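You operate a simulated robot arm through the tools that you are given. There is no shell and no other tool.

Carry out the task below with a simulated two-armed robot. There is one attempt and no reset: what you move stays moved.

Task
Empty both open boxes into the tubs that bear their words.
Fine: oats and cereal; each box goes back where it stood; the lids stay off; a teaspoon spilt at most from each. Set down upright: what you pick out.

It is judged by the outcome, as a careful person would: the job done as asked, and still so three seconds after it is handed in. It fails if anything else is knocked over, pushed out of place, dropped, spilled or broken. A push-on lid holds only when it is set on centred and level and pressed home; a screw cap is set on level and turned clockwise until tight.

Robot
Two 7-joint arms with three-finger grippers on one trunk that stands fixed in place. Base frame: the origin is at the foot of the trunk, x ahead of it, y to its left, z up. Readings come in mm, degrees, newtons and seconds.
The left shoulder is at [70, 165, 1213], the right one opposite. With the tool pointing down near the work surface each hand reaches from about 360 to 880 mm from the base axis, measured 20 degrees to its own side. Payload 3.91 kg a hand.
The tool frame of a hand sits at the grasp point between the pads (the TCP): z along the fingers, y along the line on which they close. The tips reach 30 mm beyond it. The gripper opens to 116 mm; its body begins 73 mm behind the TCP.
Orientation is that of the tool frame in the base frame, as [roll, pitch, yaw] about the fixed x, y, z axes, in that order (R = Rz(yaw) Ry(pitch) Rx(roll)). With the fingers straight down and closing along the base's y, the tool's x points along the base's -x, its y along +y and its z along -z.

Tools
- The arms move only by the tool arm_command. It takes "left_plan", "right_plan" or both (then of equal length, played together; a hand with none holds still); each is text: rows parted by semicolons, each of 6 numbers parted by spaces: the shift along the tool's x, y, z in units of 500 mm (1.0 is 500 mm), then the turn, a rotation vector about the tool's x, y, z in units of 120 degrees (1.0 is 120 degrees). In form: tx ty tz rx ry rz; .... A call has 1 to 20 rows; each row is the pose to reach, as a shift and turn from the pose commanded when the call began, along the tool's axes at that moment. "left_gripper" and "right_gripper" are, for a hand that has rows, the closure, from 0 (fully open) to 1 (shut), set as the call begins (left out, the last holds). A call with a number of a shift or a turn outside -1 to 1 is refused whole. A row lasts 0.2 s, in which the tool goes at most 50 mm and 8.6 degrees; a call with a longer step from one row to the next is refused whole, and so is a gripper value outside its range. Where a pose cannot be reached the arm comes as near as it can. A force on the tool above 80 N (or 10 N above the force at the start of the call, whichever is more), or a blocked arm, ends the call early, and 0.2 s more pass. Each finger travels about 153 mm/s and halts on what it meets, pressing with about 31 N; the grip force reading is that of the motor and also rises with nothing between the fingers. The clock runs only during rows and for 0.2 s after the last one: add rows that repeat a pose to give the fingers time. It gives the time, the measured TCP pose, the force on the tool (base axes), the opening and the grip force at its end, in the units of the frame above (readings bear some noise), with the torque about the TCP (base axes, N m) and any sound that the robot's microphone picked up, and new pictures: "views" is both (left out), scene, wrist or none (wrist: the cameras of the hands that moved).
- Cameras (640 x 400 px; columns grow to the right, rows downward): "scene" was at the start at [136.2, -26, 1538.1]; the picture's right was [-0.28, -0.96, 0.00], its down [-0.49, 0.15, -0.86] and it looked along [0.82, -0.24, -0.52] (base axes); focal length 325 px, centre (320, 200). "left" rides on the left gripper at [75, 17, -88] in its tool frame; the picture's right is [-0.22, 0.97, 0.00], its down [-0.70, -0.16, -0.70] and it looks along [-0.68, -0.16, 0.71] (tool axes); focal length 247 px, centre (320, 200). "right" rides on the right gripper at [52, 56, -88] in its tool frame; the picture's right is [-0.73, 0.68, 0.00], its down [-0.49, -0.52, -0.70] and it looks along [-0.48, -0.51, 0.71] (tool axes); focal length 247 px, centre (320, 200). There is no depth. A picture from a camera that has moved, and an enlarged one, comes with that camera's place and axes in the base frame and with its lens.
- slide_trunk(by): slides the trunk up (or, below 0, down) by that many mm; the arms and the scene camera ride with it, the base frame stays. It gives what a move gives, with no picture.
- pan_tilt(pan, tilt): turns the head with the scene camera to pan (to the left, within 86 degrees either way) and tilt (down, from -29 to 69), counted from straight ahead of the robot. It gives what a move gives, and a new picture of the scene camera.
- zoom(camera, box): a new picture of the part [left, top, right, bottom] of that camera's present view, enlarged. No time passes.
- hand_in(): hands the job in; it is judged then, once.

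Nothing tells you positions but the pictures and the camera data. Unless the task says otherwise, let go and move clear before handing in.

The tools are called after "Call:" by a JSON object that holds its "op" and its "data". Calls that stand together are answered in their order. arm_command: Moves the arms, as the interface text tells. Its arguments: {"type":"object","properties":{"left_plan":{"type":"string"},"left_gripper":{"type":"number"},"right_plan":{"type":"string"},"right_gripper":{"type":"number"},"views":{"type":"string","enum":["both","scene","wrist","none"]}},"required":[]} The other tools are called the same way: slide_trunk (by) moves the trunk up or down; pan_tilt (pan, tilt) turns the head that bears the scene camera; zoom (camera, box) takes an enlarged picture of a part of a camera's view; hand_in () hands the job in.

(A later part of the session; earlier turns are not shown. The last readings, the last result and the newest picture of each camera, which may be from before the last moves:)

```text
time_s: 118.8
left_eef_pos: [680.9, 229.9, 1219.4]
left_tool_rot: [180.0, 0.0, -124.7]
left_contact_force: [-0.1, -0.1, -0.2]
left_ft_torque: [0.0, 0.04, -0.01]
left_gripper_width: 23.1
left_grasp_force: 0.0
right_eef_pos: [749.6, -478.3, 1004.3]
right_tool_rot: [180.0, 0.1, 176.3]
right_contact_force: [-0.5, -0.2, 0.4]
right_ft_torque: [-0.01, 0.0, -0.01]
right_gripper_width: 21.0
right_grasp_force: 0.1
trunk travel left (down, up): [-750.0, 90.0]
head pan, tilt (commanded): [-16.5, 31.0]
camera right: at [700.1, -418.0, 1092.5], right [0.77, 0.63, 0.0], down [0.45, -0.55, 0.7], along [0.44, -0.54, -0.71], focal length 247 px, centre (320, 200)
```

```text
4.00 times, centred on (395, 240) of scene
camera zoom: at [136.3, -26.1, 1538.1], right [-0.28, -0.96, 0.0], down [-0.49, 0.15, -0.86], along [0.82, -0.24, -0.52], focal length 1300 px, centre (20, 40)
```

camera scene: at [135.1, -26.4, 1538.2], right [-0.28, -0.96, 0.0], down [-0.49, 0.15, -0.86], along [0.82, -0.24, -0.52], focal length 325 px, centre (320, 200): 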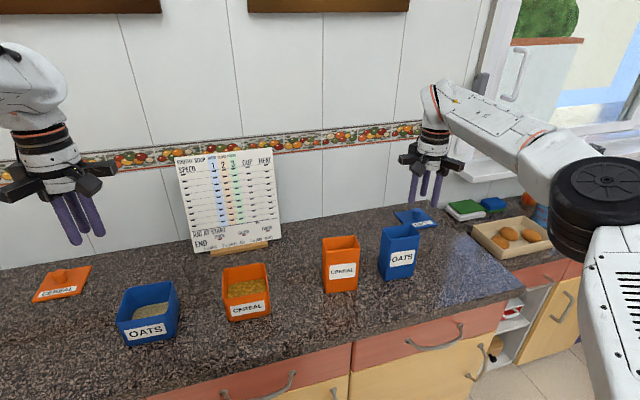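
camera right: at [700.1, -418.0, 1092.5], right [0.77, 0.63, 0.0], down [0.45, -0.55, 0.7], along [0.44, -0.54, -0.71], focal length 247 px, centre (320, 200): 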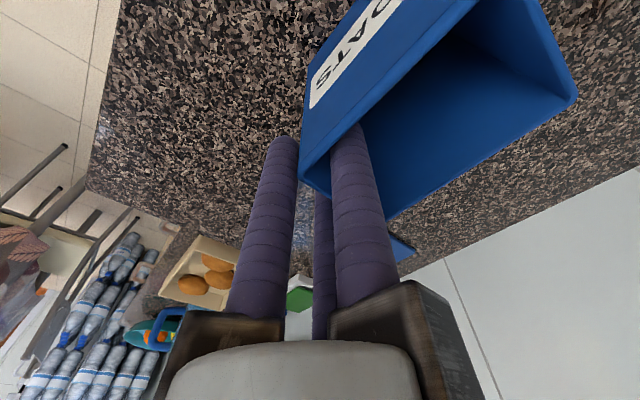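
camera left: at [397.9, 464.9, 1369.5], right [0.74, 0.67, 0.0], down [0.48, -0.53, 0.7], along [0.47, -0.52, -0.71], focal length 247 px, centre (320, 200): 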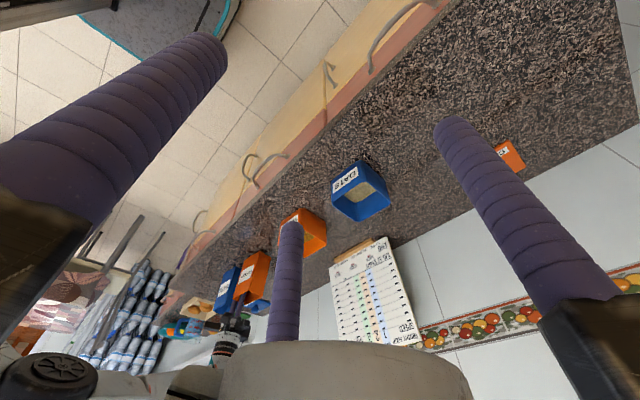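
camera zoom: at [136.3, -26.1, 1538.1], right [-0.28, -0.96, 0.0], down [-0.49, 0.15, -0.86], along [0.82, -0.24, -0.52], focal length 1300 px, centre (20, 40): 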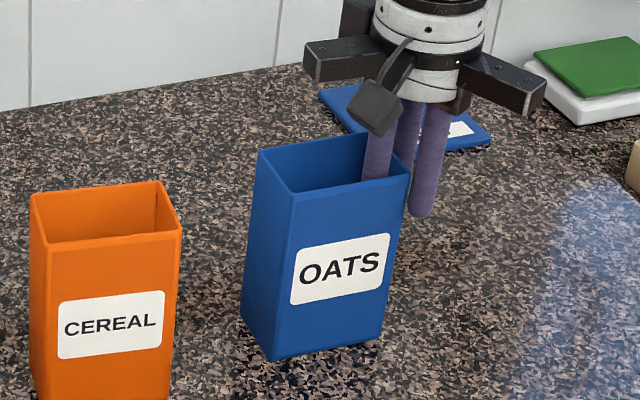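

The spot is just past this arm's straight-down reach, so the hand ended 4 mm short and nudged the wall slightly. I'll open, rise, and redo it with the hand leaned 10° forward (in the plane of that wall) to gain reach.

Call:
{"op": "arm_command", "data": {"right_plan": "0 0 0 0 0 0; 0 0 -0.05 0 0 0; 0 0 -0.12 0 0 0; 0 0 -0.2 0 0 0; 0 0 -0.25 0 0 0; 0 0 -0.25 0 -0.028 0; 0 0 -0.25 0 -0.056 0; 0 0 -0.25 0 -0.0833 0; 0 0 -0.25 0 -0.0833 0", "right_gripper": 0.6, "views": "wrist"}}

Call:
{"op": "zoom", "data": {"camera": "right", "box": [240, 0, 480, 150]}}

Call:
{"op": "zoom", "data": {"camera": "scene", "box": [310, 215, 430, 305]}}

```text
time_s: 120.8
left_eef_pos: [681.4, 232.3, 1220.9]
left_tool_rot: [-180.0, 0.0, -124.9]
left_contact_force: [0.5, 0.1, 1.0]
left_ft_torque: [-0.03, 0.02, 0.0]
left_gripper_width: 23.2
left_grasp_force: 0.1
right_eef_pos: [747.6, -477.7, 1128.2]
right_tool_rot: [179.9, 10.0, 176.3]
right_contact_force: [-0.1, 0.7, -0.2]
right_ft_torque: [0.01, -0.01, 0.0]
right_gripper_width: 46.6
right_grasp_force: 0.0
trunk travel left (down, up): [-750.0, 90.0]
head pan, tilt (commanded): [-16.5, 31.0]
camera right: at [684.5, -417.2, 1207.3], right [0.76, 0.63, 0.13], down [0.32, -0.55, 0.77], along [0.56, -0.55, -0.62], focal length 247 px, centre (320, 200)
```

right: 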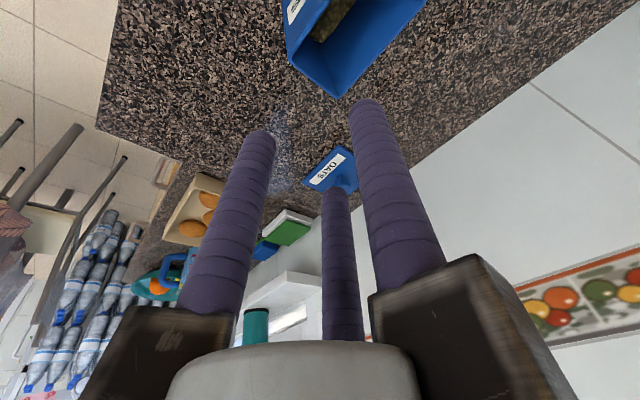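

```text
2.67 times, centred on (360, 75) of right
camera zoom: at [684.5, -417.2, 1207.3], right [0.76, 0.63, 0.13], down [0.32, -0.55, 0.77], along [0.56, -0.55, -0.62], focal length 659 px, centre (213, 533)
```

zoom: 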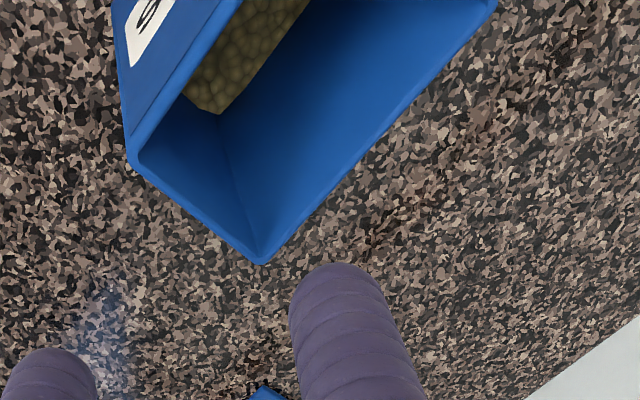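

```text
4.44 times, centred on (370, 260) of scene
camera zoom: at [136.6, -26.0, 1538.0], right [-0.28, -0.96, 0.0], down [-0.49, 0.15, -0.86], along [0.82, -0.24, -0.52], focal length 1444 px, centre (98, -67)
```

zoom: 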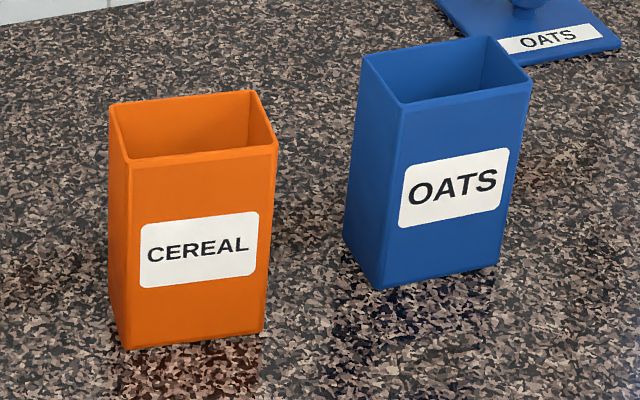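

The nudge turned and shifted the oats box a few millimetres, which I'll correct when I set it back at its original spot. Its right wall is now centred at (761, −476), square to x. I'll align to that and descend with the forward lean.

Call:
{"op": "arm_command", "data": {"right_plan": "-0.0262 0.0007 0.0046 -0.0061 0 -0.0345; -0.0165 0.0007 0.06 -0.0061 0 -0.0345; -0.0077 0.0007 0.11 -0.0061 0 -0.0345; 0.0011 0.0007 0.16 -0.0061 0 -0.0345; 0.0082 0.0007 0.2 -0.0061 0 -0.0345; 0.0135 0.0007 0.23 -0.0061 0 -0.0345; 0.0175 0.0007 0.253 -0.0061 0 -0.0345; 0.0196 0.0007 0.2646 -0.0061 0 -0.0345; 0.0196 0.0007 0.2646 -0.0061 0 -0.0345", "views": "wrist"}}

Call:
{"op": "zoom", "data": {"camera": "right", "box": [200, 0, 480, 220]}}

Call:
{"op": "zoom", "data": {"camera": "scene", "box": [310, 215, 430, 305]}}

```text
time_s: 122.8
left_eef_pos: [681.6, 230.7, 1219.4]
left_tool_rot: [180.0, 0.0, -124.8]
left_contact_force: [0.1, -0.9, 0.8]
left_ft_torque: [-0.01, 0.01, -0.01]
left_gripper_width: 23.4
left_grasp_force: 0.0
right_eef_pos: [760.7, -479.5, 998.0]
right_tool_rot: [179.8, 10.0, -179.5]
right_contact_force: [-0.2, -0.2, 0.6]
right_ft_torque: [0.03, -0.03, 0.05]
right_gripper_width: 46.2
right_grasp_force: 0.1
trunk travel left (down, up): [-750.0, 90.0]
head pan, tilt (commanded): [-16.5, 31.0]
camera right: at [693.3, -423.4, 1075.2], right [0.71, 0.69, 0.13], down [0.36, -0.52, 0.77], along [0.6, -0.51, -0.62], focal length 247 px, centre (320, 200)
```

right: 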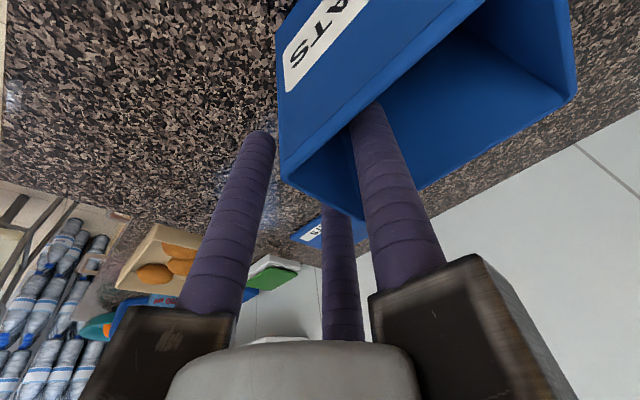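

```text
1.82 times, centred on (340, 110) of right
camera zoom: at [693.3, -423.4, 1075.2], right [0.71, 0.69, 0.13], down [0.36, -0.52, 0.77], along [0.6, -0.51, -0.62], focal length 449 px, centre (284, 364)
```

zoom: 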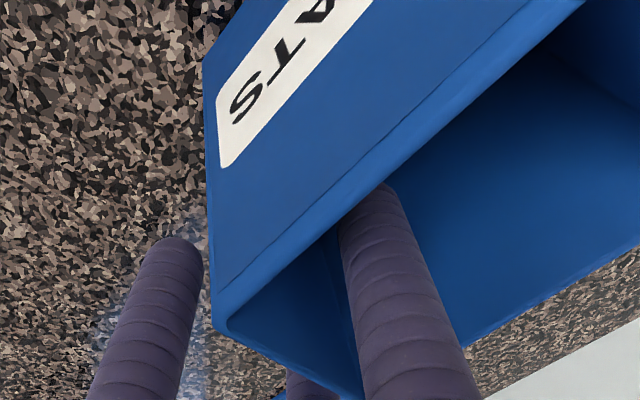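

```text
4.44 times, centred on (370, 260) of scene
camera zoom: at [136.2, -26.0, 1538.1], right [-0.28, -0.96, 0.0], down [-0.49, 0.15, -0.86], along [0.82, -0.24, -0.52], focal length 1444 px, centre (98, -67)
```

zoom: 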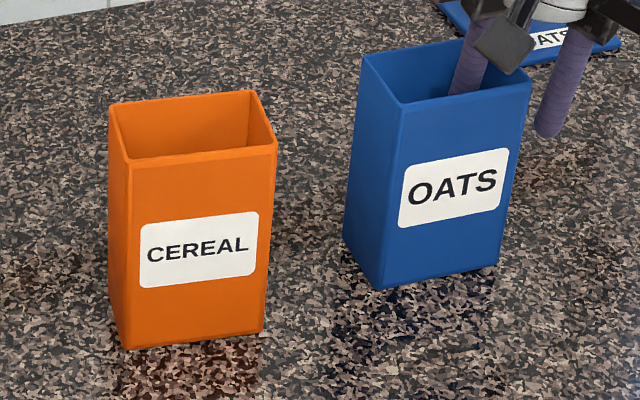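

Call:
{"op": "arm_command", "data": {"right_plan": "0 0 0 0 0 0; 0 0 0 0 0 0", "right_gripper": 0.85, "views": "none"}}

Call:
{"op": "arm_command", "data": {"right_plan": "0 0 0 0 0 0; 0 0 0 0 0 0; 0 0 0 0 0 0", "right_gripper": 1.0, "views": "wrist"}}

Call:
{"op": "zoom", "data": {"camera": "scene", "box": [310, 215, 430, 305]}}

```text
time_s: 123.4
left_eef_pos: [681.7, 230.4, 1220.2]
left_tool_rot: [179.9, -0.1, -124.8]
left_contact_force: [0.5, 0.0, 0.2]
left_ft_torque: [0.0, 0.02, -0.01]
left_gripper_width: 23.3
left_grasp_force: 0.1
right_eef_pos: [760.7, -478.1, 996.7]
right_tool_rot: [179.9, 10.0, -179.5]
right_contact_force: [-0.6, -1.3, 0.0]
right_ft_torque: [-0.03, -0.04, -0.03]
right_gripper_width: 17.5
right_grasp_force: 0.0
trunk travel left (down, up): [-750.0, 90.0]
head pan, tilt (commanded): [-16.5, 31.0]
```

```text
time_s: 124.2
left_eef_pos: [680.9, 231.5, 1219.1]
left_tool_rot: [180.0, 0.1, -124.7]
left_contact_force: [0.8, -0.2, -1.0]
left_ft_torque: [0.01, -0.01, 0.02]
left_gripper_width: 23.1
left_grasp_force: 0.0
right_eef_pos: [760.8, -480.1, 997.5]
right_tool_rot: [179.9, 10.0, -179.4]
right_contact_force: [1.5, 0.1, 1.1]
right_ft_torque: [-0.06, 0.0, -0.03]
right_gripper_width: 9.5
right_grasp_force: 31.4
trunk travel left (down, up): [-750.0, 90.0]
head pan, tilt (commanded): [-16.5, 31.0]
camera right: at [693.4, -423.4, 1075.4], right [0.71, 0.69, 0.13], down [0.36, -0.52, 0.77], along [0.6, -0.51, -0.62], focal length 247 px, centre (320, 200)
```

right: 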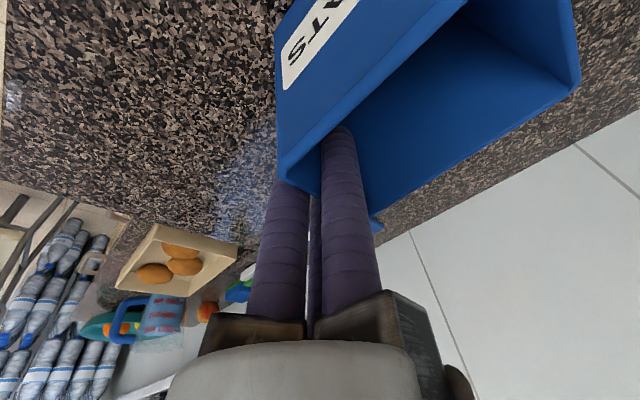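

```text
4.44 times, centred on (370, 260) of scene
camera zoom: at [136.3, -25.8, 1538.1], right [-0.28, -0.96, 0.0], down [-0.49, 0.15, -0.86], along [0.82, -0.24, -0.52], focal length 1444 px, centre (98, -67)
```

zoom: 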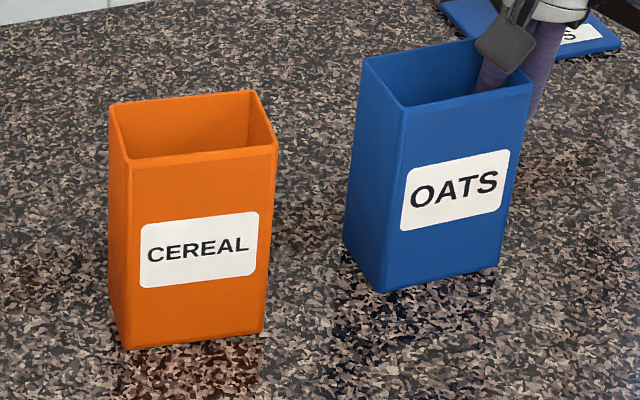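

Call:
{"op": "arm_command", "data": {"right_plan": "-0.0017 0 -0.0098 0 0 0; -0.0035 0 -0.0197 0 0 0; -0.0069 0 -0.0394 0 0 0; -0.0069 0 -0.0394 0 0 0", "views": "none"}}

Call:
{"op": "zoom", "data": {"camera": "scene", "box": [310, 215, 430, 305]}}

```text
time_s: 125.2
left_eef_pos: [680.5, 231.0, 1220.6]
left_tool_rot: [-180.0, 0.0, -124.8]
left_contact_force: [-0.3, 0.0, 0.2]
left_ft_torque: [-0.01, -0.03, 0.01]
left_gripper_width: 23.3
left_grasp_force: 0.0
right_eef_pos: [760.6, -478.3, 1016.7]
right_tool_rot: [179.9, 9.8, -179.5]
right_contact_force: [-0.4, 0.6, -3.0]
right_ft_torque: [-0.14, 0.01, -0.02]
right_gripper_width: 9.3
right_grasp_force: 31.1
trunk travel left (down, up): [-750.0, 90.0]
head pan, tilt (commanded): [-16.5, 31.0]
```

```text
4.44 times, centred on (370, 260) of scene
camera zoom: at [136.9, -26.3, 1538.0], right [-0.28, -0.96, 0.0], down [-0.49, 0.15, -0.86], along [0.82, -0.24, -0.52], focal length 1444 px, centre (98, -67)
```

zoom: 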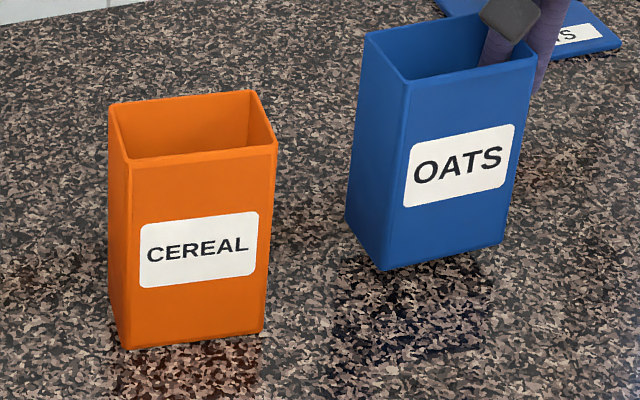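

The oats box is held firmly. I'll lift it and carry it upright over to the open spot in front, between the cereal box and the cereal tub.

Call:
{"op": "arm_command", "data": {"right_plan": "-0.006 0 -0.0341 0 0 0; -0.015 0 -0.0852 0 0 0; -0.027 0 -0.1533 0 0 0; -0.039 0 -0.2215 0 0 0; -0.051 0 -0.2896 0 0 0; -0.06 0 -0.3407 0 0 0; -0.0378 0.0609 -0.3448 0 0 0; -0.0155 0.1217 -0.3489 0 0 0; 0.0067 0.1826 -0.353 0 0 0; 0.029 0.2434 -0.3571 0 0 0; 0.0512 0.3043 -0.3613 0 0 0; 0.0734 0.3652 -0.3654 0 0 0; 0.0957 0.426 -0.3695 0 0 0; 0.1179 0.4869 -0.3736 0 0 0; 0.1402 0.5477 -0.3777 0 0 0; 0.1624 0.6086 -0.3818 0 0 0; 0.1624 0.6086 -0.3818 0 0 0", "views": "both"}}

```text
time_s: 128.8
left_eef_pos: [680.4, 230.7, 1220.4]
left_tool_rot: [179.9, 0.0, -124.8]
left_contact_force: [-0.3, -0.8, 0.1]
left_ft_torque: [0.03, 0.01, 0.0]
left_gripper_width: 23.3
left_grasp_force: 0.1
right_eef_pos: [685.9, -214.4, 1266.1]
right_tool_rot: [179.9, 9.8, -179.2]
right_contact_force: [-0.3, 0.3, -2.8]
right_ft_torque: [-0.09, 0.03, -0.01]
right_gripper_width: 9.4
right_grasp_force: 31.4
right hand out of reach, approached as far as the arm can: row 12, 13, 14, 15, 16, 17
trunk travel left (down, up): [-750.0, 90.0]
head pan, tilt (commanded): [-16.5, 31.0]
camera scene: at [136.7, -26.9, 1538.0], right [-0.28, -0.96, 0.0], down [-0.49, 0.15, -0.86], along [0.82, -0.24, -0.52], focal length 325 px, centre (320, 200)
camera right: at [619.2, -158.3, 1344.7], right [0.71, 0.69, 0.12], down [0.37, -0.52, 0.77], along [0.6, -0.51, -0.62], focal length 247 px, centre (320, 200)
```

scene: 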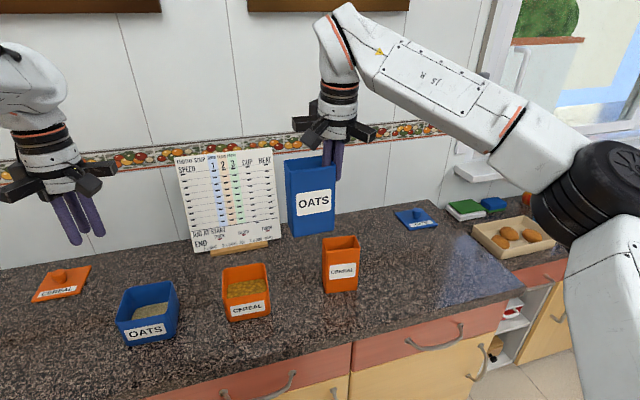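
right: 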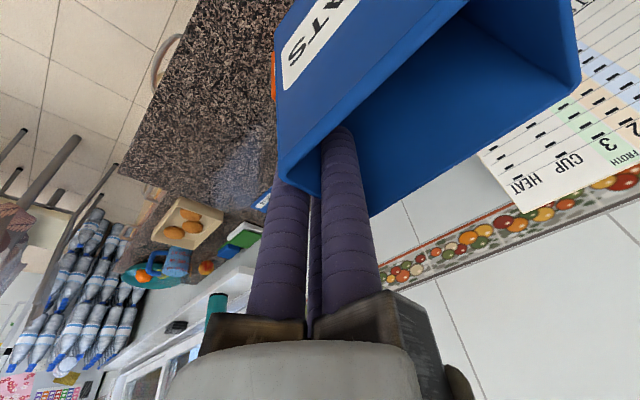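

The arm can't come further in at this height, but lower down it should. The box is clear of everything, so I'll descend while moving toward the open spot.

Call:
{"op": "arm_command", "data": {"right_plan": "0.0202 0.0098 0.0458 0 0 0; 0.0403 0.0195 0.0917 0 0 0; 0.0605 0.0293 0.1375 0 0 0; 0.0807 0.0391 0.1833 0 0 0; 0.1008 0.0488 0.2292 0 0 0; 0.121 0.0586 0.275 0 0 0; 0.121 0.0586 0.275 0 0 0", "views": "scene"}}

```text
time_s: 130.4
left_eef_pos: [681.6, 231.7, 1220.2]
left_tool_rot: [180.0, 0.0, -124.8]
left_contact_force: [0.2, 0.2, -0.1]
left_ft_torque: [0.02, 0.03, 0.01]
left_gripper_width: 23.4
left_grasp_force: 0.0
right_eef_pos: [707.7, -237.7, 1240.5]
right_tool_rot: [180.0, 9.6, -179.2]
right_contact_force: [-0.3, 0.4, -2.9]
right_ft_torque: [-0.15, 0.03, 0.02]
right_gripper_width: 9.1
right_grasp_force: 30.7
right hand out of reach, approached as far as the arm can: row 1, 2, 3, 4, 5, 6, 7
trunk travel left (down, up): [-750.0, 90.0]
head pan, tilt (commanded): [-16.5, 31.0]
camera scene: at [136.2, -25.9, 1538.1], right [-0.28, -0.96, 0.0], down [-0.49, 0.15, -0.86], along [0.82, -0.24, -0.52], focal length 325 px, centre (320, 200)
```

scene: 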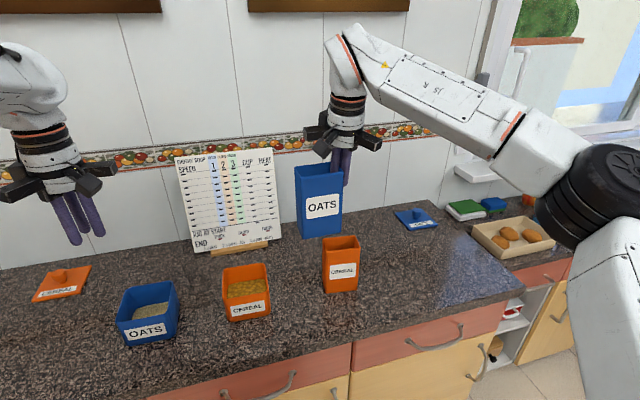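

It looks like the wrist's own turn is at its stop with this heading. The box may stand at any heading on the temporary spot, so I'll turn the hand 50° counter-clockwise, which should free the arm.

Call:
{"op": "arm_command", "data": {"right_plan": "0 0 0 -0.0116 0 -0.0684; 0 0 0 -0.0231 0 -0.1368; 0 0 0 -0.0347 0 -0.2053; 0 0 0 -0.0463 0 -0.2737; 0 0 0 -0.0578 0 -0.3421; 0 0 0 -0.0694 0 -0.4105; 0 0 0 -0.0694 0 -0.4105", "views": "scene"}}

```text
time_s: 132.0
left_eef_pos: [681.3, 231.4, 1219.1]
left_tool_rot: [-180.0, -0.1, -124.8]
left_contact_force: [0.4, 0.2, -0.1]
left_ft_torque: [0.01, 0.03, 0.0]
left_gripper_width: 23.1
left_grasp_force: 0.2
right_eef_pos: [706.5, -238.8, 1240.3]
right_tool_rot: [-179.8, 9.9, -129.4]
right_contact_force: [-0.3, -0.5, -2.3]
right_ft_torque: [-0.12, -0.12, 0.0]
right_gripper_width: 9.5
right_grasp_force: 30.9
trunk travel left (down, up): [-750.0, 90.0]
head pan, tilt (commanded): [-16.5, 31.0]
camera scene: at [136.7, -26.1, 1538.0], right [-0.28, -0.96, 0.0], down [-0.49, 0.15, -0.86], along [0.82, -0.24, -0.52], focal length 325 px, centre (320, 200)
```

scene: 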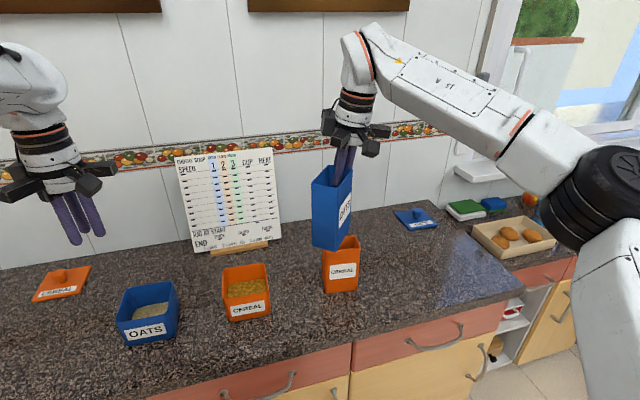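

That freed it. Now I move over the temporary spot (box centre about (655, −143)) and descend to just above the counter.

Call:
{"op": "arm_command", "data": {"right_plan": "-0.0406 0.0552 0.0071 0 0 0; -0.0811 0.1103 0.0141 0 0 0; -0.0691 0.1103 0.0831 0 0 0; -0.057 0.1103 0.152 0 0 0; -0.045 0.1103 0.221 0 0 0; -0.033 0.1103 0.2899 0 0 0; -0.0209 0.1103 0.3589 0 0 0; -0.0089 0.1103 0.4278 0 0 0; -0.0089 0.1103 0.4278 0 0 0", "views": "both"}}

Call:
{"op": "zoom", "data": {"camera": "scene", "box": [240, 200, 400, 360]}}

```text
time_s: 134.0
left_eef_pos: [682.7, 231.1, 1219.9]
left_tool_rot: [180.0, 0.0, -124.8]
left_contact_force: [-0.3, -0.3, 0.9]
left_ft_torque: [-0.03, -0.02, -0.01]
left_gripper_width: 23.2
left_grasp_force: 0.0
right_eef_pos: [690.2, -173.9, 1028.6]
right_tool_rot: [-179.7, 9.9, -129.4]
right_contact_force: [-0.8, 0.6, -3.8]
right_ft_torque: [-0.09, -0.13, -0.05]
right_gripper_width: 9.3
right_grasp_force: 30.9
trunk travel left (down, up): [-750.0, 90.0]
head pan, tilt (commanded): [-16.5, 31.0]
camera scene: at [136.3, -26.3, 1538.1], right [-0.28, -0.96, 0.0], down [-0.49, 0.15, -0.86], along [0.82, -0.24, -0.52], focal length 325 px, centre (320, 200)
camera right: at [604.6, -187.9, 1106.5], right [-0.07, 0.99, 0.12], down [0.63, -0.05, 0.78], along [0.77, 0.13, -0.62], focal length 247 px, centre (320, 200)
```

scene: 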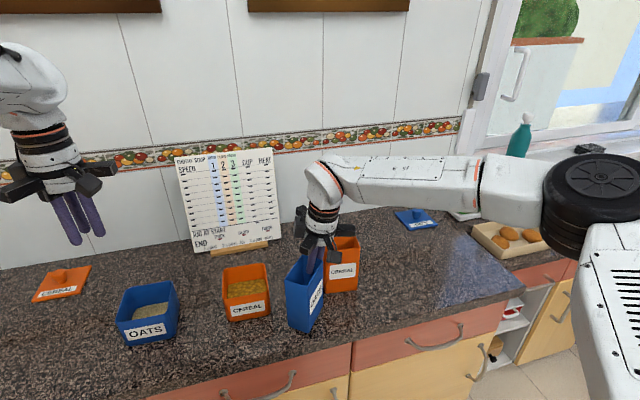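
right: 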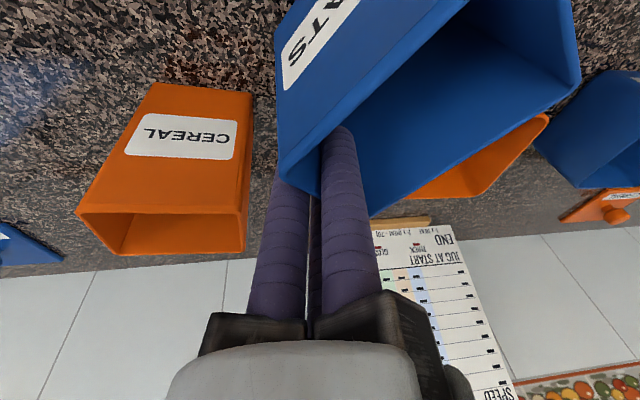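

```text
2.50 times, centred on (320, 280) of scene
camera zoom: at [136.3, -26.3, 1538.1], right [-0.28, -0.96, 0.0], down [-0.49, 0.15, -0.86], along [0.82, -0.24, -0.52], focal length 812 px, centre (320, 0)
```

zoom: 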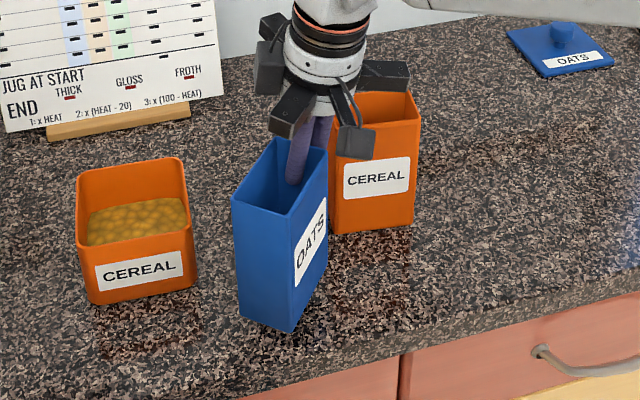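

Call:
{"op": "arm_command", "data": {"right_plan": "0.0026 0 0.015 0 0 0; 0.0052 0 0.03 0 0 0; 0.0079 0 0.045 0 0 0; 0.0089 0 0.051 0 0 0; 0.0089 0 0.051 0 0 0", "views": "none"}}

```text
time_s: 135.2
left_eef_pos: [680.7, 230.7, 1219.9]
left_tool_rot: [180.0, 0.0, -124.8]
left_contact_force: [0.2, -0.6, -0.7]
left_ft_torque: [-0.03, 0.02, 0.02]
left_gripper_width: 23.2
left_grasp_force: 0.1
right_eef_pos: [690.0, -173.6, 1004.5]
right_tool_rot: [-179.8, 9.9, -129.5]
right_contact_force: [0.5, -1.0, -2.5]
right_ft_torque: [-0.07, -0.12, 0.0]
right_gripper_width: 9.5
right_grasp_force: 31.4
trunk travel left (down, up): [-750.0, 90.0]
head pan, tilt (commanded): [-16.5, 31.0]
```

Call:
{"op": "arm_command", "data": {"right_plan": "0.0007 0 0.004 0 0 0; 0.0014 0 0.008 0 0 0; 0.0021 0 0.012 0 0 0; 0.0024 0 0.014 0 0 0; 0.0024 0 0.014 0 0 0", "views": "none"}}

Call:
{"op": "zoom", "data": {"camera": "scene", "box": [240, 200, 400, 360]}}

```text
time_s: 136.4
left_eef_pos: [681.9, 231.7, 1218.4]
left_tool_rot: [-180.0, 0.0, -124.7]
left_contact_force: [-0.1, -1.0, 0.2]
left_ft_torque: [0.02, 0.0, -0.01]
left_gripper_width: 23.0
left_grasp_force: 0.2
right_eef_pos: [690.6, -173.3, 997.3]
right_tool_rot: [-179.7, 9.9, -129.6]
right_contact_force: [1.0, -2.4, 2.8]
right_ft_torque: [-0.08, 0.15, 0.05]
right_gripper_width: 9.1
right_grasp_force: 31.3
trunk travel left (down, up): [-750.0, 90.0]
head pan, tilt (commanded): [-16.5, 31.0]
```

```text
2.50 times, centred on (320, 280) of scene
camera zoom: at [136.2, -26.3, 1538.1], right [-0.28, -0.96, 0.0], down [-0.49, 0.15, -0.86], along [0.82, -0.24, -0.52], focal length 812 px, centre (320, 0)
```

zoom: 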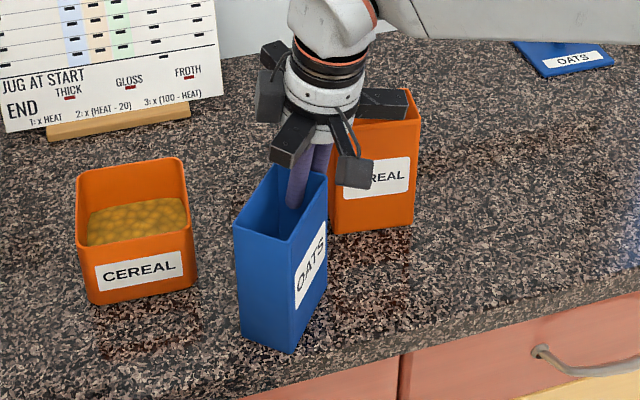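

It has touched down. I release gently.

Call:
{"op": "arm_command", "data": {"right_plan": "0 0 0 0 0 0; 0 0 0 0 0 0", "right_gripper": 0.89, "views": "none"}}

Call:
{"op": "arm_command", "data": {"right_plan": "0 0 0 0 0 0; 0 0 0 0 0 0", "right_gripper": 0.7, "views": "wrist"}}

Call:
{"op": "zoom", "data": {"camera": "scene", "box": [240, 200, 400, 360]}}

```text
time_s: 137.0
left_eef_pos: [680.7, 232.1, 1221.0]
left_tool_rot: [-180.0, 0.0, -124.8]
left_contact_force: [0.2, -0.5, -0.2]
left_ft_torque: [-0.01, 0.0, -0.03]
left_gripper_width: 23.2
left_grasp_force: 0.1
right_eef_pos: [690.0, -172.3, 997.1]
right_tool_rot: [-179.8, 9.9, -129.5]
right_contact_force: [0.6, -0.6, 0.8]
right_ft_torque: [0.0, 0.01, -0.01]
right_gripper_width: 13.2
right_grasp_force: 0.6
trunk travel left (down, up): [-750.0, 90.0]
head pan, tilt (commanded): [-16.5, 31.0]
```

```text
time_s: 137.6
left_eef_pos: [680.4, 231.5, 1219.9]
left_tool_rot: [-179.9, 0.0, -124.8]
left_contact_force: [0.0, 0.1, -0.2]
left_ft_torque: [0.0, 0.03, 0.0]
left_gripper_width: 23.2
left_grasp_force: 0.1
right_eef_pos: [691.3, -172.4, 996.8]
right_tool_rot: [-179.8, 9.9, -129.5]
right_contact_force: [0.5, 0.1, -0.1]
right_ft_torque: [-0.02, 0.01, -0.01]
right_gripper_width: 35.0
right_grasp_force: 0.1
trunk travel left (down, up): [-750.0, 90.0]
head pan, tilt (commanded): [-16.5, 31.0]
camera right: at [604.6, -187.2, 1075.0], right [-0.07, 0.99, 0.12], down [0.63, -0.05, 0.77], along [0.77, 0.13, -0.62], focal length 247 px, centre (320, 200)
```

right: 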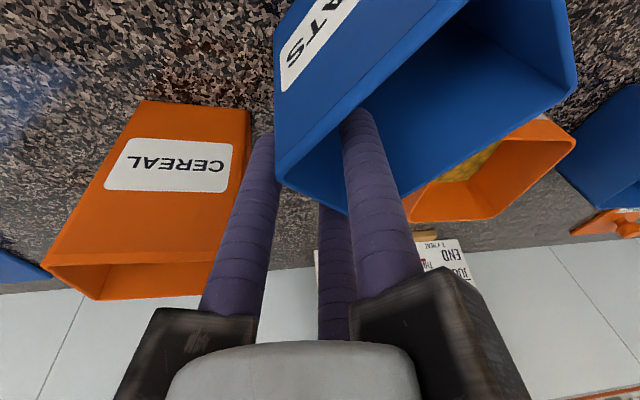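

```text
2.50 times, centred on (320, 280) of scene
camera zoom: at [136.3, -26.0, 1538.1], right [-0.28, -0.96, 0.0], down [-0.49, 0.15, -0.86], along [0.82, -0.24, -0.52], focal length 812 px, centre (320, 0)
```

zoom: 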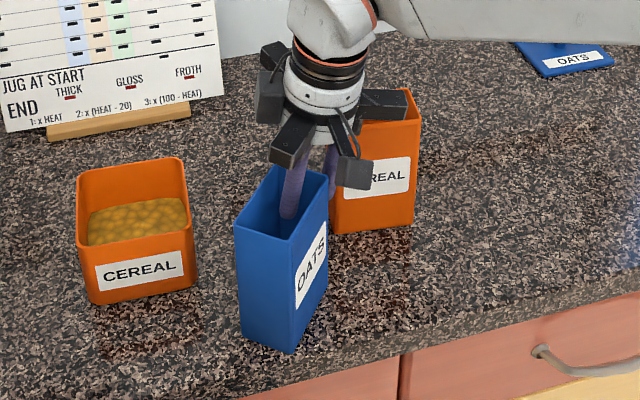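

The oats box stands upright on the temporary spot. I withdraw the right hand along its own axis and park it out to the right.

Call:
{"op": "arm_command", "data": {"right_plan": "0 0 -0.04 0 0 0; 0 0 -0.1 0 0 0; 0 0 -0.18 0 0 0; 0 0 -0.26 0 0 0; 0.0616 -0.0118 -0.3025 0 0 0; 0.1231 -0.0236 -0.3449 0 0 0; 0.1847 -0.0354 -0.3874 0 0 0; 0.2462 -0.0473 -0.4299 0 0 0; 0.3078 -0.0591 -0.4723 0 0 0; 0.3693 -0.0709 -0.5148 0 0 0; 0.4309 -0.0827 -0.5572 0 0 0; 0.4924 -0.0945 -0.5997 0 0 0; 0.4924 -0.0945 -0.5997 0 0 0", "views": "scene"}}

Call:
{"op": "zoom", "data": {"camera": "scene", "box": [240, 200, 400, 360]}}

```text
time_s: 140.4
left_eef_pos: [681.5, 231.6, 1219.0]
left_tool_rot: [-180.0, 0.1, -124.8]
left_contact_force: [0.0, 0.8, 0.5]
left_ft_torque: [-0.01, 0.01, 0.0]
left_gripper_width: 23.2
left_grasp_force: 0.0
right_eef_pos: [541.2, -431.2, 1251.8]
right_tool_rot: [-179.8, 9.8, -129.5]
right_contact_force: [0.4, 0.1, -0.2]
right_ft_torque: [0.0, 0.03, 0.0]
right_gripper_width: 34.8
right_grasp_force: 0.0
trunk travel left (down, up): [-750.0, 90.0]
head pan, tilt (commanded): [-16.5, 31.0]
camera scene: at [137.0, -25.3, 1538.0], right [-0.28, -0.96, 0.0], down [-0.49, 0.15, -0.86], along [0.82, -0.24, -0.52], focal length 325 px, centre (320, 200)
```

scene: 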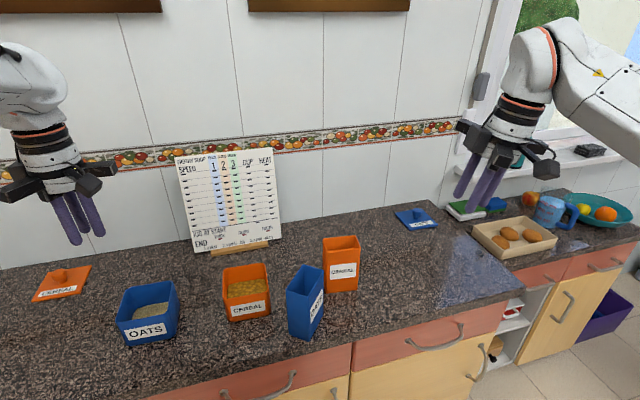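

```text
2.50 times, centred on (320, 280) of scene
camera zoom: at [137.0, -25.3, 1538.0], right [-0.28, -0.96, 0.0], down [-0.49, 0.15, -0.86], along [0.82, -0.24, -0.52], focal length 812 px, centre (320, 0)
```

zoom: 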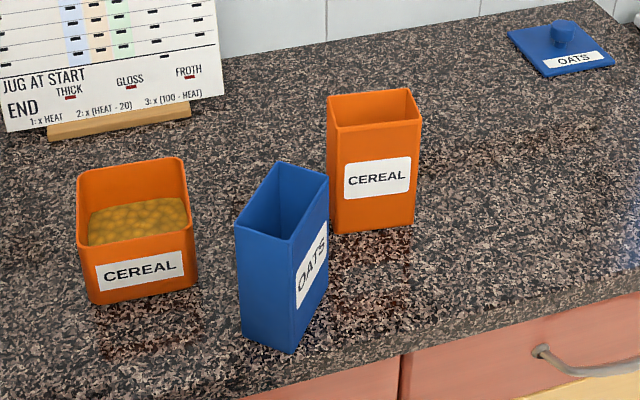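

Good, the counter is clear and the oats box stands ready. Now the left hand goes over to that same wall to take it for pouring.

Call:
{"op": "arm_command", "data": {"left_plan": "0.0653 -0.0476 0.018 0 0 0.0038; 0.1306 -0.0952 0.036 0 0 0.0076; 0.196 -0.1428 0.054 0 0 0.0114; 0.2613 -0.1904 0.072 0 0 0.0152; 0.3266 -0.238 0.09 0 0 0.019; 0.3919 -0.2855 0.108 0 0 0.0228; 0.4572 -0.3331 0.126 0 0 0.0266; 0.5226 -0.3807 0.144 0 0 0.0304; 0.5879 -0.4283 0.162 0 0 0.0342; 0.6532 -0.4759 0.18 0 0 0.038; 0.6532 -0.4759 0.18 0 0 0.038", "left_gripper": 0.6, "views": "both"}}

Call:
{"op": "zoom", "data": {"camera": "left", "box": [220, 0, 460, 150]}}

```text
time_s: 142.8
left_eef_pos: [686.7, -172.0, 1131.0]
left_tool_rot: [-179.9, 0.2, -129.2]
left_contact_force: [-0.7, 0.2, -0.7]
left_ft_torque: [0.01, -0.03, 0.02]
left_gripper_width: 46.2
left_grasp_force: 0.1
right_eef_pos: [539.0, -431.5, 1251.8]
right_tool_rot: [-179.7, 9.9, -129.4]
right_contact_force: [-0.3, 0.8, -0.6]
right_ft_torque: [-0.03, -0.02, -0.01]
right_gripper_width: 35.0
right_grasp_force: 0.0
trunk travel left (down, up): [-750.0, 90.0]
head pan, tilt (commanded): [-16.5, 31.0]
camera scene: at [134.8, -25.6, 1538.3], right [-0.28, -0.96, 0.0], down [-0.49, 0.15, -0.86], along [0.82, -0.24, -0.51], focal length 325 px, centre (320, 200)
camera left: at [625.8, -218.0, 1217.7], right [-0.61, 0.79, 0.0], down [0.56, 0.44, 0.7], along [0.55, 0.43, -0.71], focal length 247 px, centre (320, 200)
```

scene: 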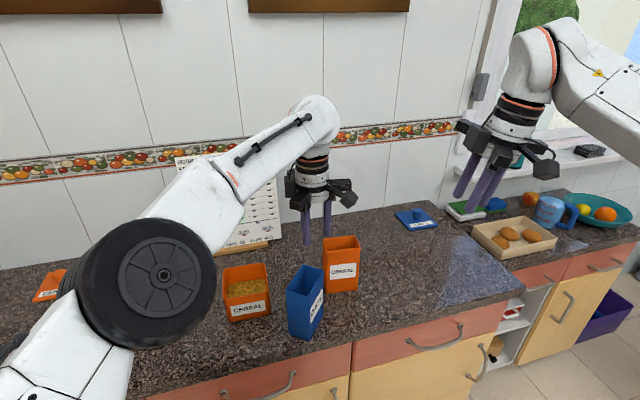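
left: 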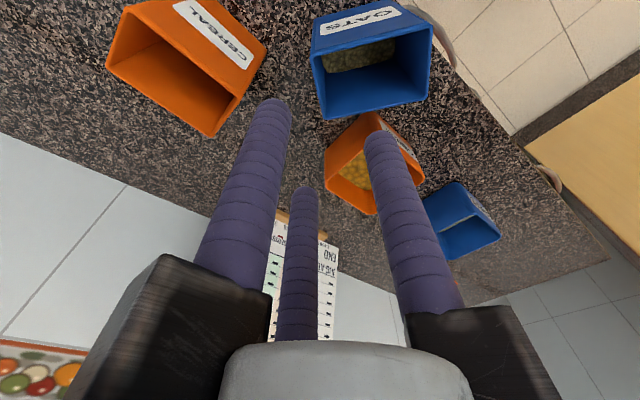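

```text
2.67 times, centred on (340, 75) of left
camera zoom: at [625.8, -218.0, 1217.7], right [-0.61, 0.79, 0.0], down [0.56, 0.44, 0.7], along [0.55, 0.43, -0.71], focal length 659 px, centre (267, 533)
```

zoom: 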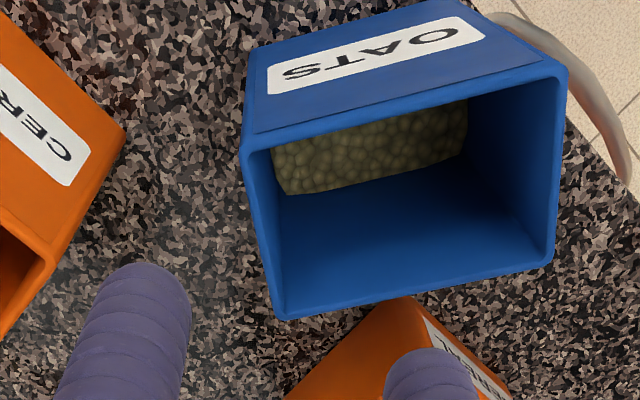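

The oats box's wall is centred at (688, −171.5) facing 140°, matching my hand. Small adjustment, then descend around the wall with the left hand.

Call:
{"op": "arm_command", "data": {"left_plan": "-0.002 -0.004 0.04 0 0 0.01; -0.002 -0.004 0.09 0 0 0.01; -0.002 -0.004 0.14 0 0 0.01; -0.002 -0.004 0.18 0 0 0.01; -0.002 -0.004 0.22 0 0 0.01; -0.002 -0.004 0.25 0 0 0.01; -0.002 -0.004 0.27 0 0 0.01; -0.002 -0.004 0.27 0 0 0.01", "views": "wrist"}}

Call:
{"op": "zoom", "data": {"camera": "left", "box": [200, 0, 480, 220]}}

Call:
{"op": "zoom", "data": {"camera": "scene", "box": [240, 200, 400, 360]}}

```text
time_s: 144.6
left_eef_pos: [689.6, -173.8, 995.5]
left_tool_rot: [-180.0, 0.1, -130.7]
left_contact_force: [0.5, 0.6, -0.4]
left_ft_torque: [-0.01, 0.02, 0.04]
left_gripper_width: 46.3
left_grasp_force: 0.1
right_eef_pos: [540.2, -432.6, 1251.2]
right_tool_rot: [-179.8, 9.9, -129.5]
right_contact_force: [-0.2, -0.2, 0.1]
right_ft_torque: [-0.02, 0.02, 0.03]
right_gripper_width: 34.8
right_grasp_force: 0.1
trunk travel left (down, up): [-750.0, 90.0]
head pan, tilt (commanded): [-16.5, 31.0]
camera left: at [628.9, -219.2, 1082.4], right [-0.59, 0.8, 0.0], down [0.57, 0.43, 0.7], along [0.56, 0.42, -0.71], focal length 247 px, centre (320, 200)
```

left: 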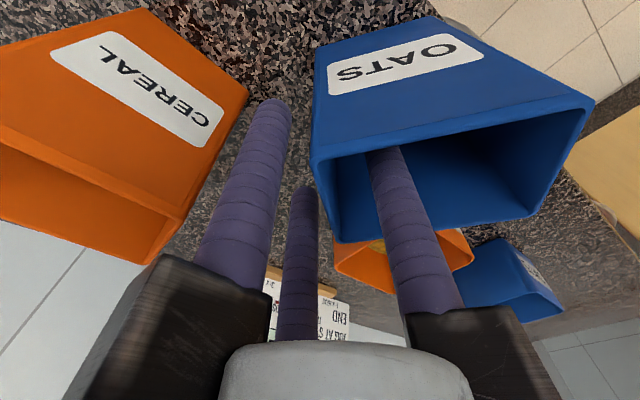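

```text
1.82 times, centred on (340, 110) of left
camera zoom: at [628.9, -219.2, 1082.4], right [-0.59, 0.8, 0.0], down [0.57, 0.43, 0.7], along [0.56, 0.42, -0.71], focal length 449 px, centre (284, 364)
```

zoom: 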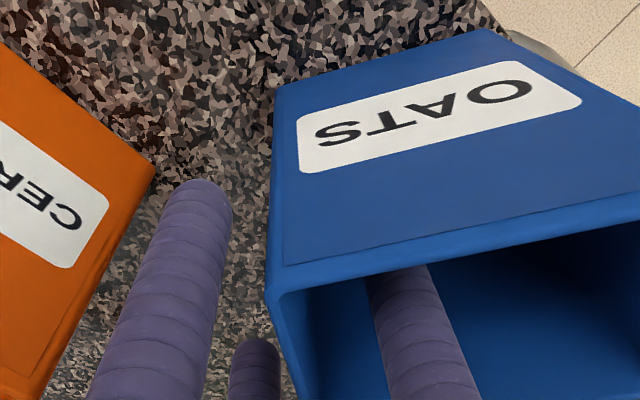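

```text
2.50 times, centred on (320, 280) of scene
camera zoom: at [136.0, -26.1, 1538.1], right [-0.28, -0.96, 0.0], down [-0.49, 0.15, -0.86], along [0.82, -0.24, -0.52], focal length 812 px, centre (320, 0)
```

zoom: 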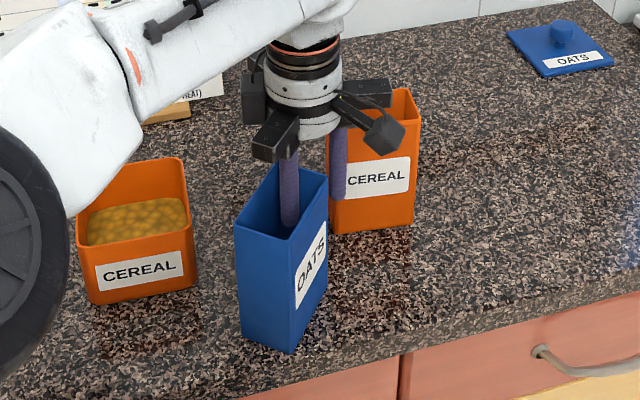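

Call:
{"op": "arm_command", "data": {"left_plan": "0 0 0 0 0 0; 0 0 0 0 0 0", "left_gripper": 0.85, "views": "none"}}

Call:
{"op": "arm_command", "data": {"left_plan": "0 0 0 0 0 0; 0 0 0 0 0 0; 0 0 0 0 0 0", "left_gripper": 1.0, "views": "none"}}

Call:
{"op": "arm_command", "data": {"left_plan": "0 0 -0.01 0 0 0; 0 0 -0.03 0 0 0; 0 0 -0.05 0 0 0; 0 0 -0.05 0 0 0", "views": "wrist"}}

Call:
{"op": "zoom", "data": {"camera": "scene", "box": [240, 200, 400, 360]}}

```text
time_s: 145.2
left_eef_pos: [690.0, -174.2, 994.9]
left_tool_rot: [180.0, 0.0, -130.6]
left_contact_force: [-0.5, -0.4, -0.2]
left_ft_torque: [0.01, -0.02, -0.02]
left_gripper_width: 17.3
left_grasp_force: 0.1
right_eef_pos: [540.4, -432.3, 1251.7]
right_tool_rot: [-179.7, 9.9, -129.4]
right_contact_force: [-0.6, 0.8, 0.0]
right_ft_torque: [-0.01, -0.01, 0.02]
right_gripper_width: 34.8
right_grasp_force: 0.0
trunk travel left (down, up): [-750.0, 90.0]
head pan, tilt (commanded): [-16.5, 31.0]
```

```text
time_s: 146.0
left_eef_pos: [691.5, -175.0, 994.1]
left_tool_rot: [180.0, 0.1, -130.6]
left_contact_force: [0.1, -0.5, -0.3]
left_ft_torque: [-0.04, 0.03, 0.06]
left_gripper_width: 9.2
left_grasp_force: 31.2
right_eef_pos: [540.9, -431.6, 1251.5]
right_tool_rot: [-179.8, 9.9, -129.6]
right_contact_force: [-0.8, 0.2, 0.1]
right_ft_torque: [0.02, 0.0, -0.03]
right_gripper_width: 34.8
right_grasp_force: 0.0
trunk travel left (down, up): [-750.0, 90.0]
head pan, tilt (commanded): [-16.5, 31.0]
```

```text
time_s: 147.0
left_eef_pos: [690.4, -175.4, 1019.0]
left_tool_rot: [180.0, 0.0, -130.5]
left_contact_force: [-0.4, 0.2, -3.3]
left_ft_torque: [-0.06, -0.09, 0.03]
left_gripper_width: 9.0
left_grasp_force: 30.7
right_eef_pos: [540.8, -431.6, 1251.4]
right_tool_rot: [-179.7, 9.9, -129.5]
right_contact_force: [0.2, -0.6, 0.2]
right_ft_torque: [-0.05, 0.01, 0.0]
right_gripper_width: 35.1
right_grasp_force: 0.1
trunk travel left (down, up): [-750.0, 90.0]
head pan, tilt (commanded): [-16.5, 31.0]
camera left: at [629.5, -220.2, 1107.4], right [-0.59, 0.8, 0.0], down [0.57, 0.43, 0.7], along [0.56, 0.42, -0.71], focal length 247 px, centre (320, 200)
```

left: 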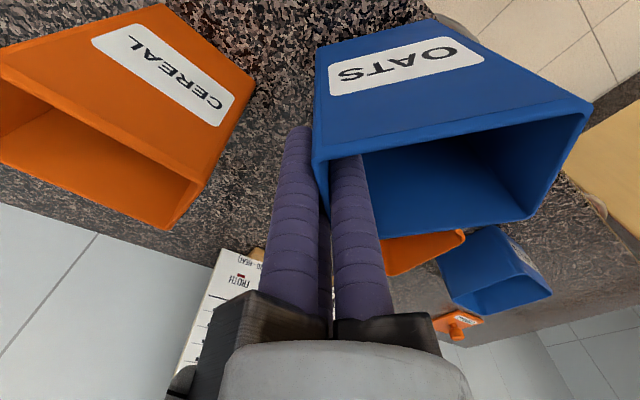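

```text
2.50 times, centred on (320, 280) of scene
camera zoom: at [136.7, -26.3, 1538.0], right [-0.28, -0.96, 0.0], down [-0.49, 0.15, -0.86], along [0.82, -0.24, -0.52], focal length 812 px, centre (320, 0)
```

zoom: 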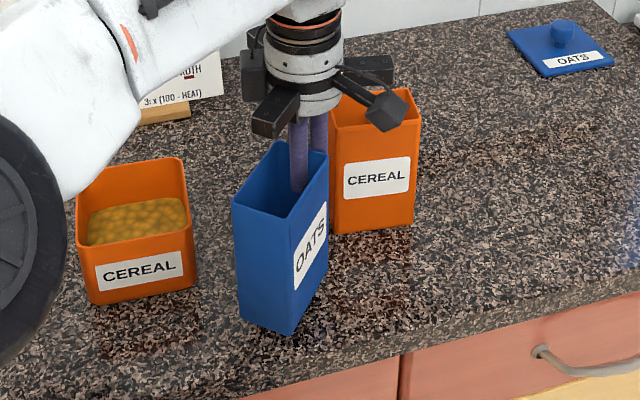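

The left hand has the oats box securely. I lift it and carry it upright over to the oats tub side.

Call:
{"op": "arm_command", "data": {"left_plan": "0 0 -0.03 0 0 0; 0 0 -0.08 0 0 0; 0 0 -0.14 0 0 0; 0 0 -0.2 0 0 0; 0 0 -0.26 0 0 0; 0 0 -0.32 0 0 0; 0 0 -0.37 0 0 0; 0 0 -0.392 0 0 0; -0.0547 0.0493 -0.393 0 0 -0.0043; -0.1095 0.0985 -0.394 0 0 -0.0086; -0.1643 0.1478 -0.395 0 0 -0.013; -0.219 0.1971 -0.396 0 0 -0.0173; -0.2738 0.2464 -0.397 0 0 -0.0216; -0.3285 0.2956 -0.398 0 0 -0.0259; -0.3833 0.3449 -0.399 0 0 -0.0302; -0.438 0.3942 -0.4 0 0 -0.0345; -0.4928 0.4435 -0.401 0 0 -0.0389; -0.5475 0.4927 -0.402 0 0 -0.0432; -0.6023 0.542 -0.402 0 0 -0.0475; -0.6023 0.542 -0.402 0 0 -0.0475", "views": "both"}}

```text
time_s: 151.2
left_eef_pos: [682.7, 230.7, 1221.3]
left_tool_rot: [-180.0, 0.0, -124.9]
left_contact_force: [0.2, -0.4, -2.9]
left_ft_torque: [-0.07, -0.12, 0.0]
left_gripper_width: 9.3
left_grasp_force: 31.3
left hand out of reach, approached as far as the arm can: row 5, 6, 7, 8
right_eef_pos: [540.3, -433.1, 1250.0]
right_tool_rot: [-179.8, 9.9, -129.5]
right_contact_force: [-0.5, -0.1, 0.5]
right_ft_torque: [0.03, -0.01, -0.02]
right_gripper_width: 34.6
right_grasp_force: 0.0
trunk travel left (down, up): [-750.0, 90.0]
head pan, tilt (commanded): [-16.5, 31.0]
camera scene: at [136.6, -27.1, 1538.0], right [-0.28, -0.96, 0.0], down [-0.49, 0.15, -0.86], along [0.82, -0.24, -0.52], focal length 325 px, centre (320, 200)
camera left: at [626.3, 179.8, 1309.0], right [-0.67, 0.74, 0.0], down [0.53, 0.48, 0.7], along [0.52, 0.47, -0.71], focal length 247 px, centre (320, 200)
```

scene: 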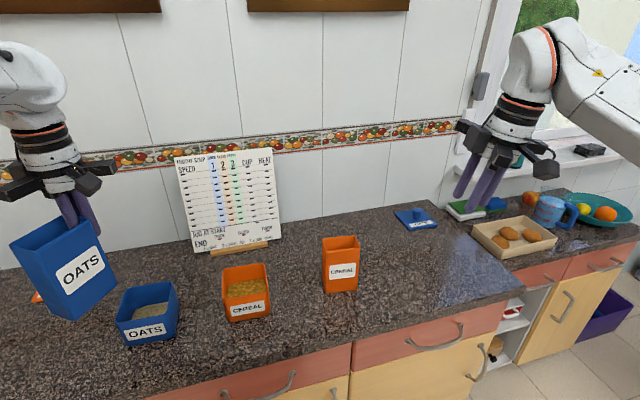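
left: 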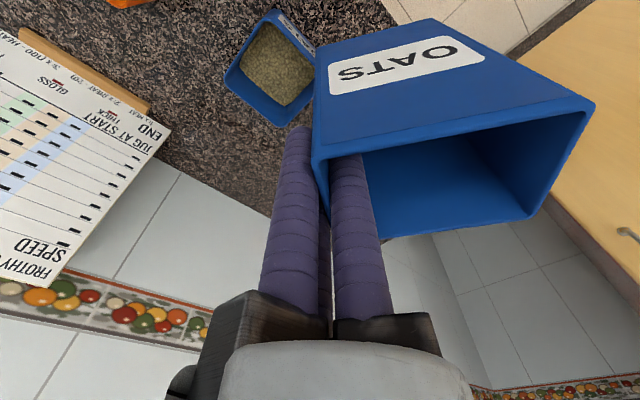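

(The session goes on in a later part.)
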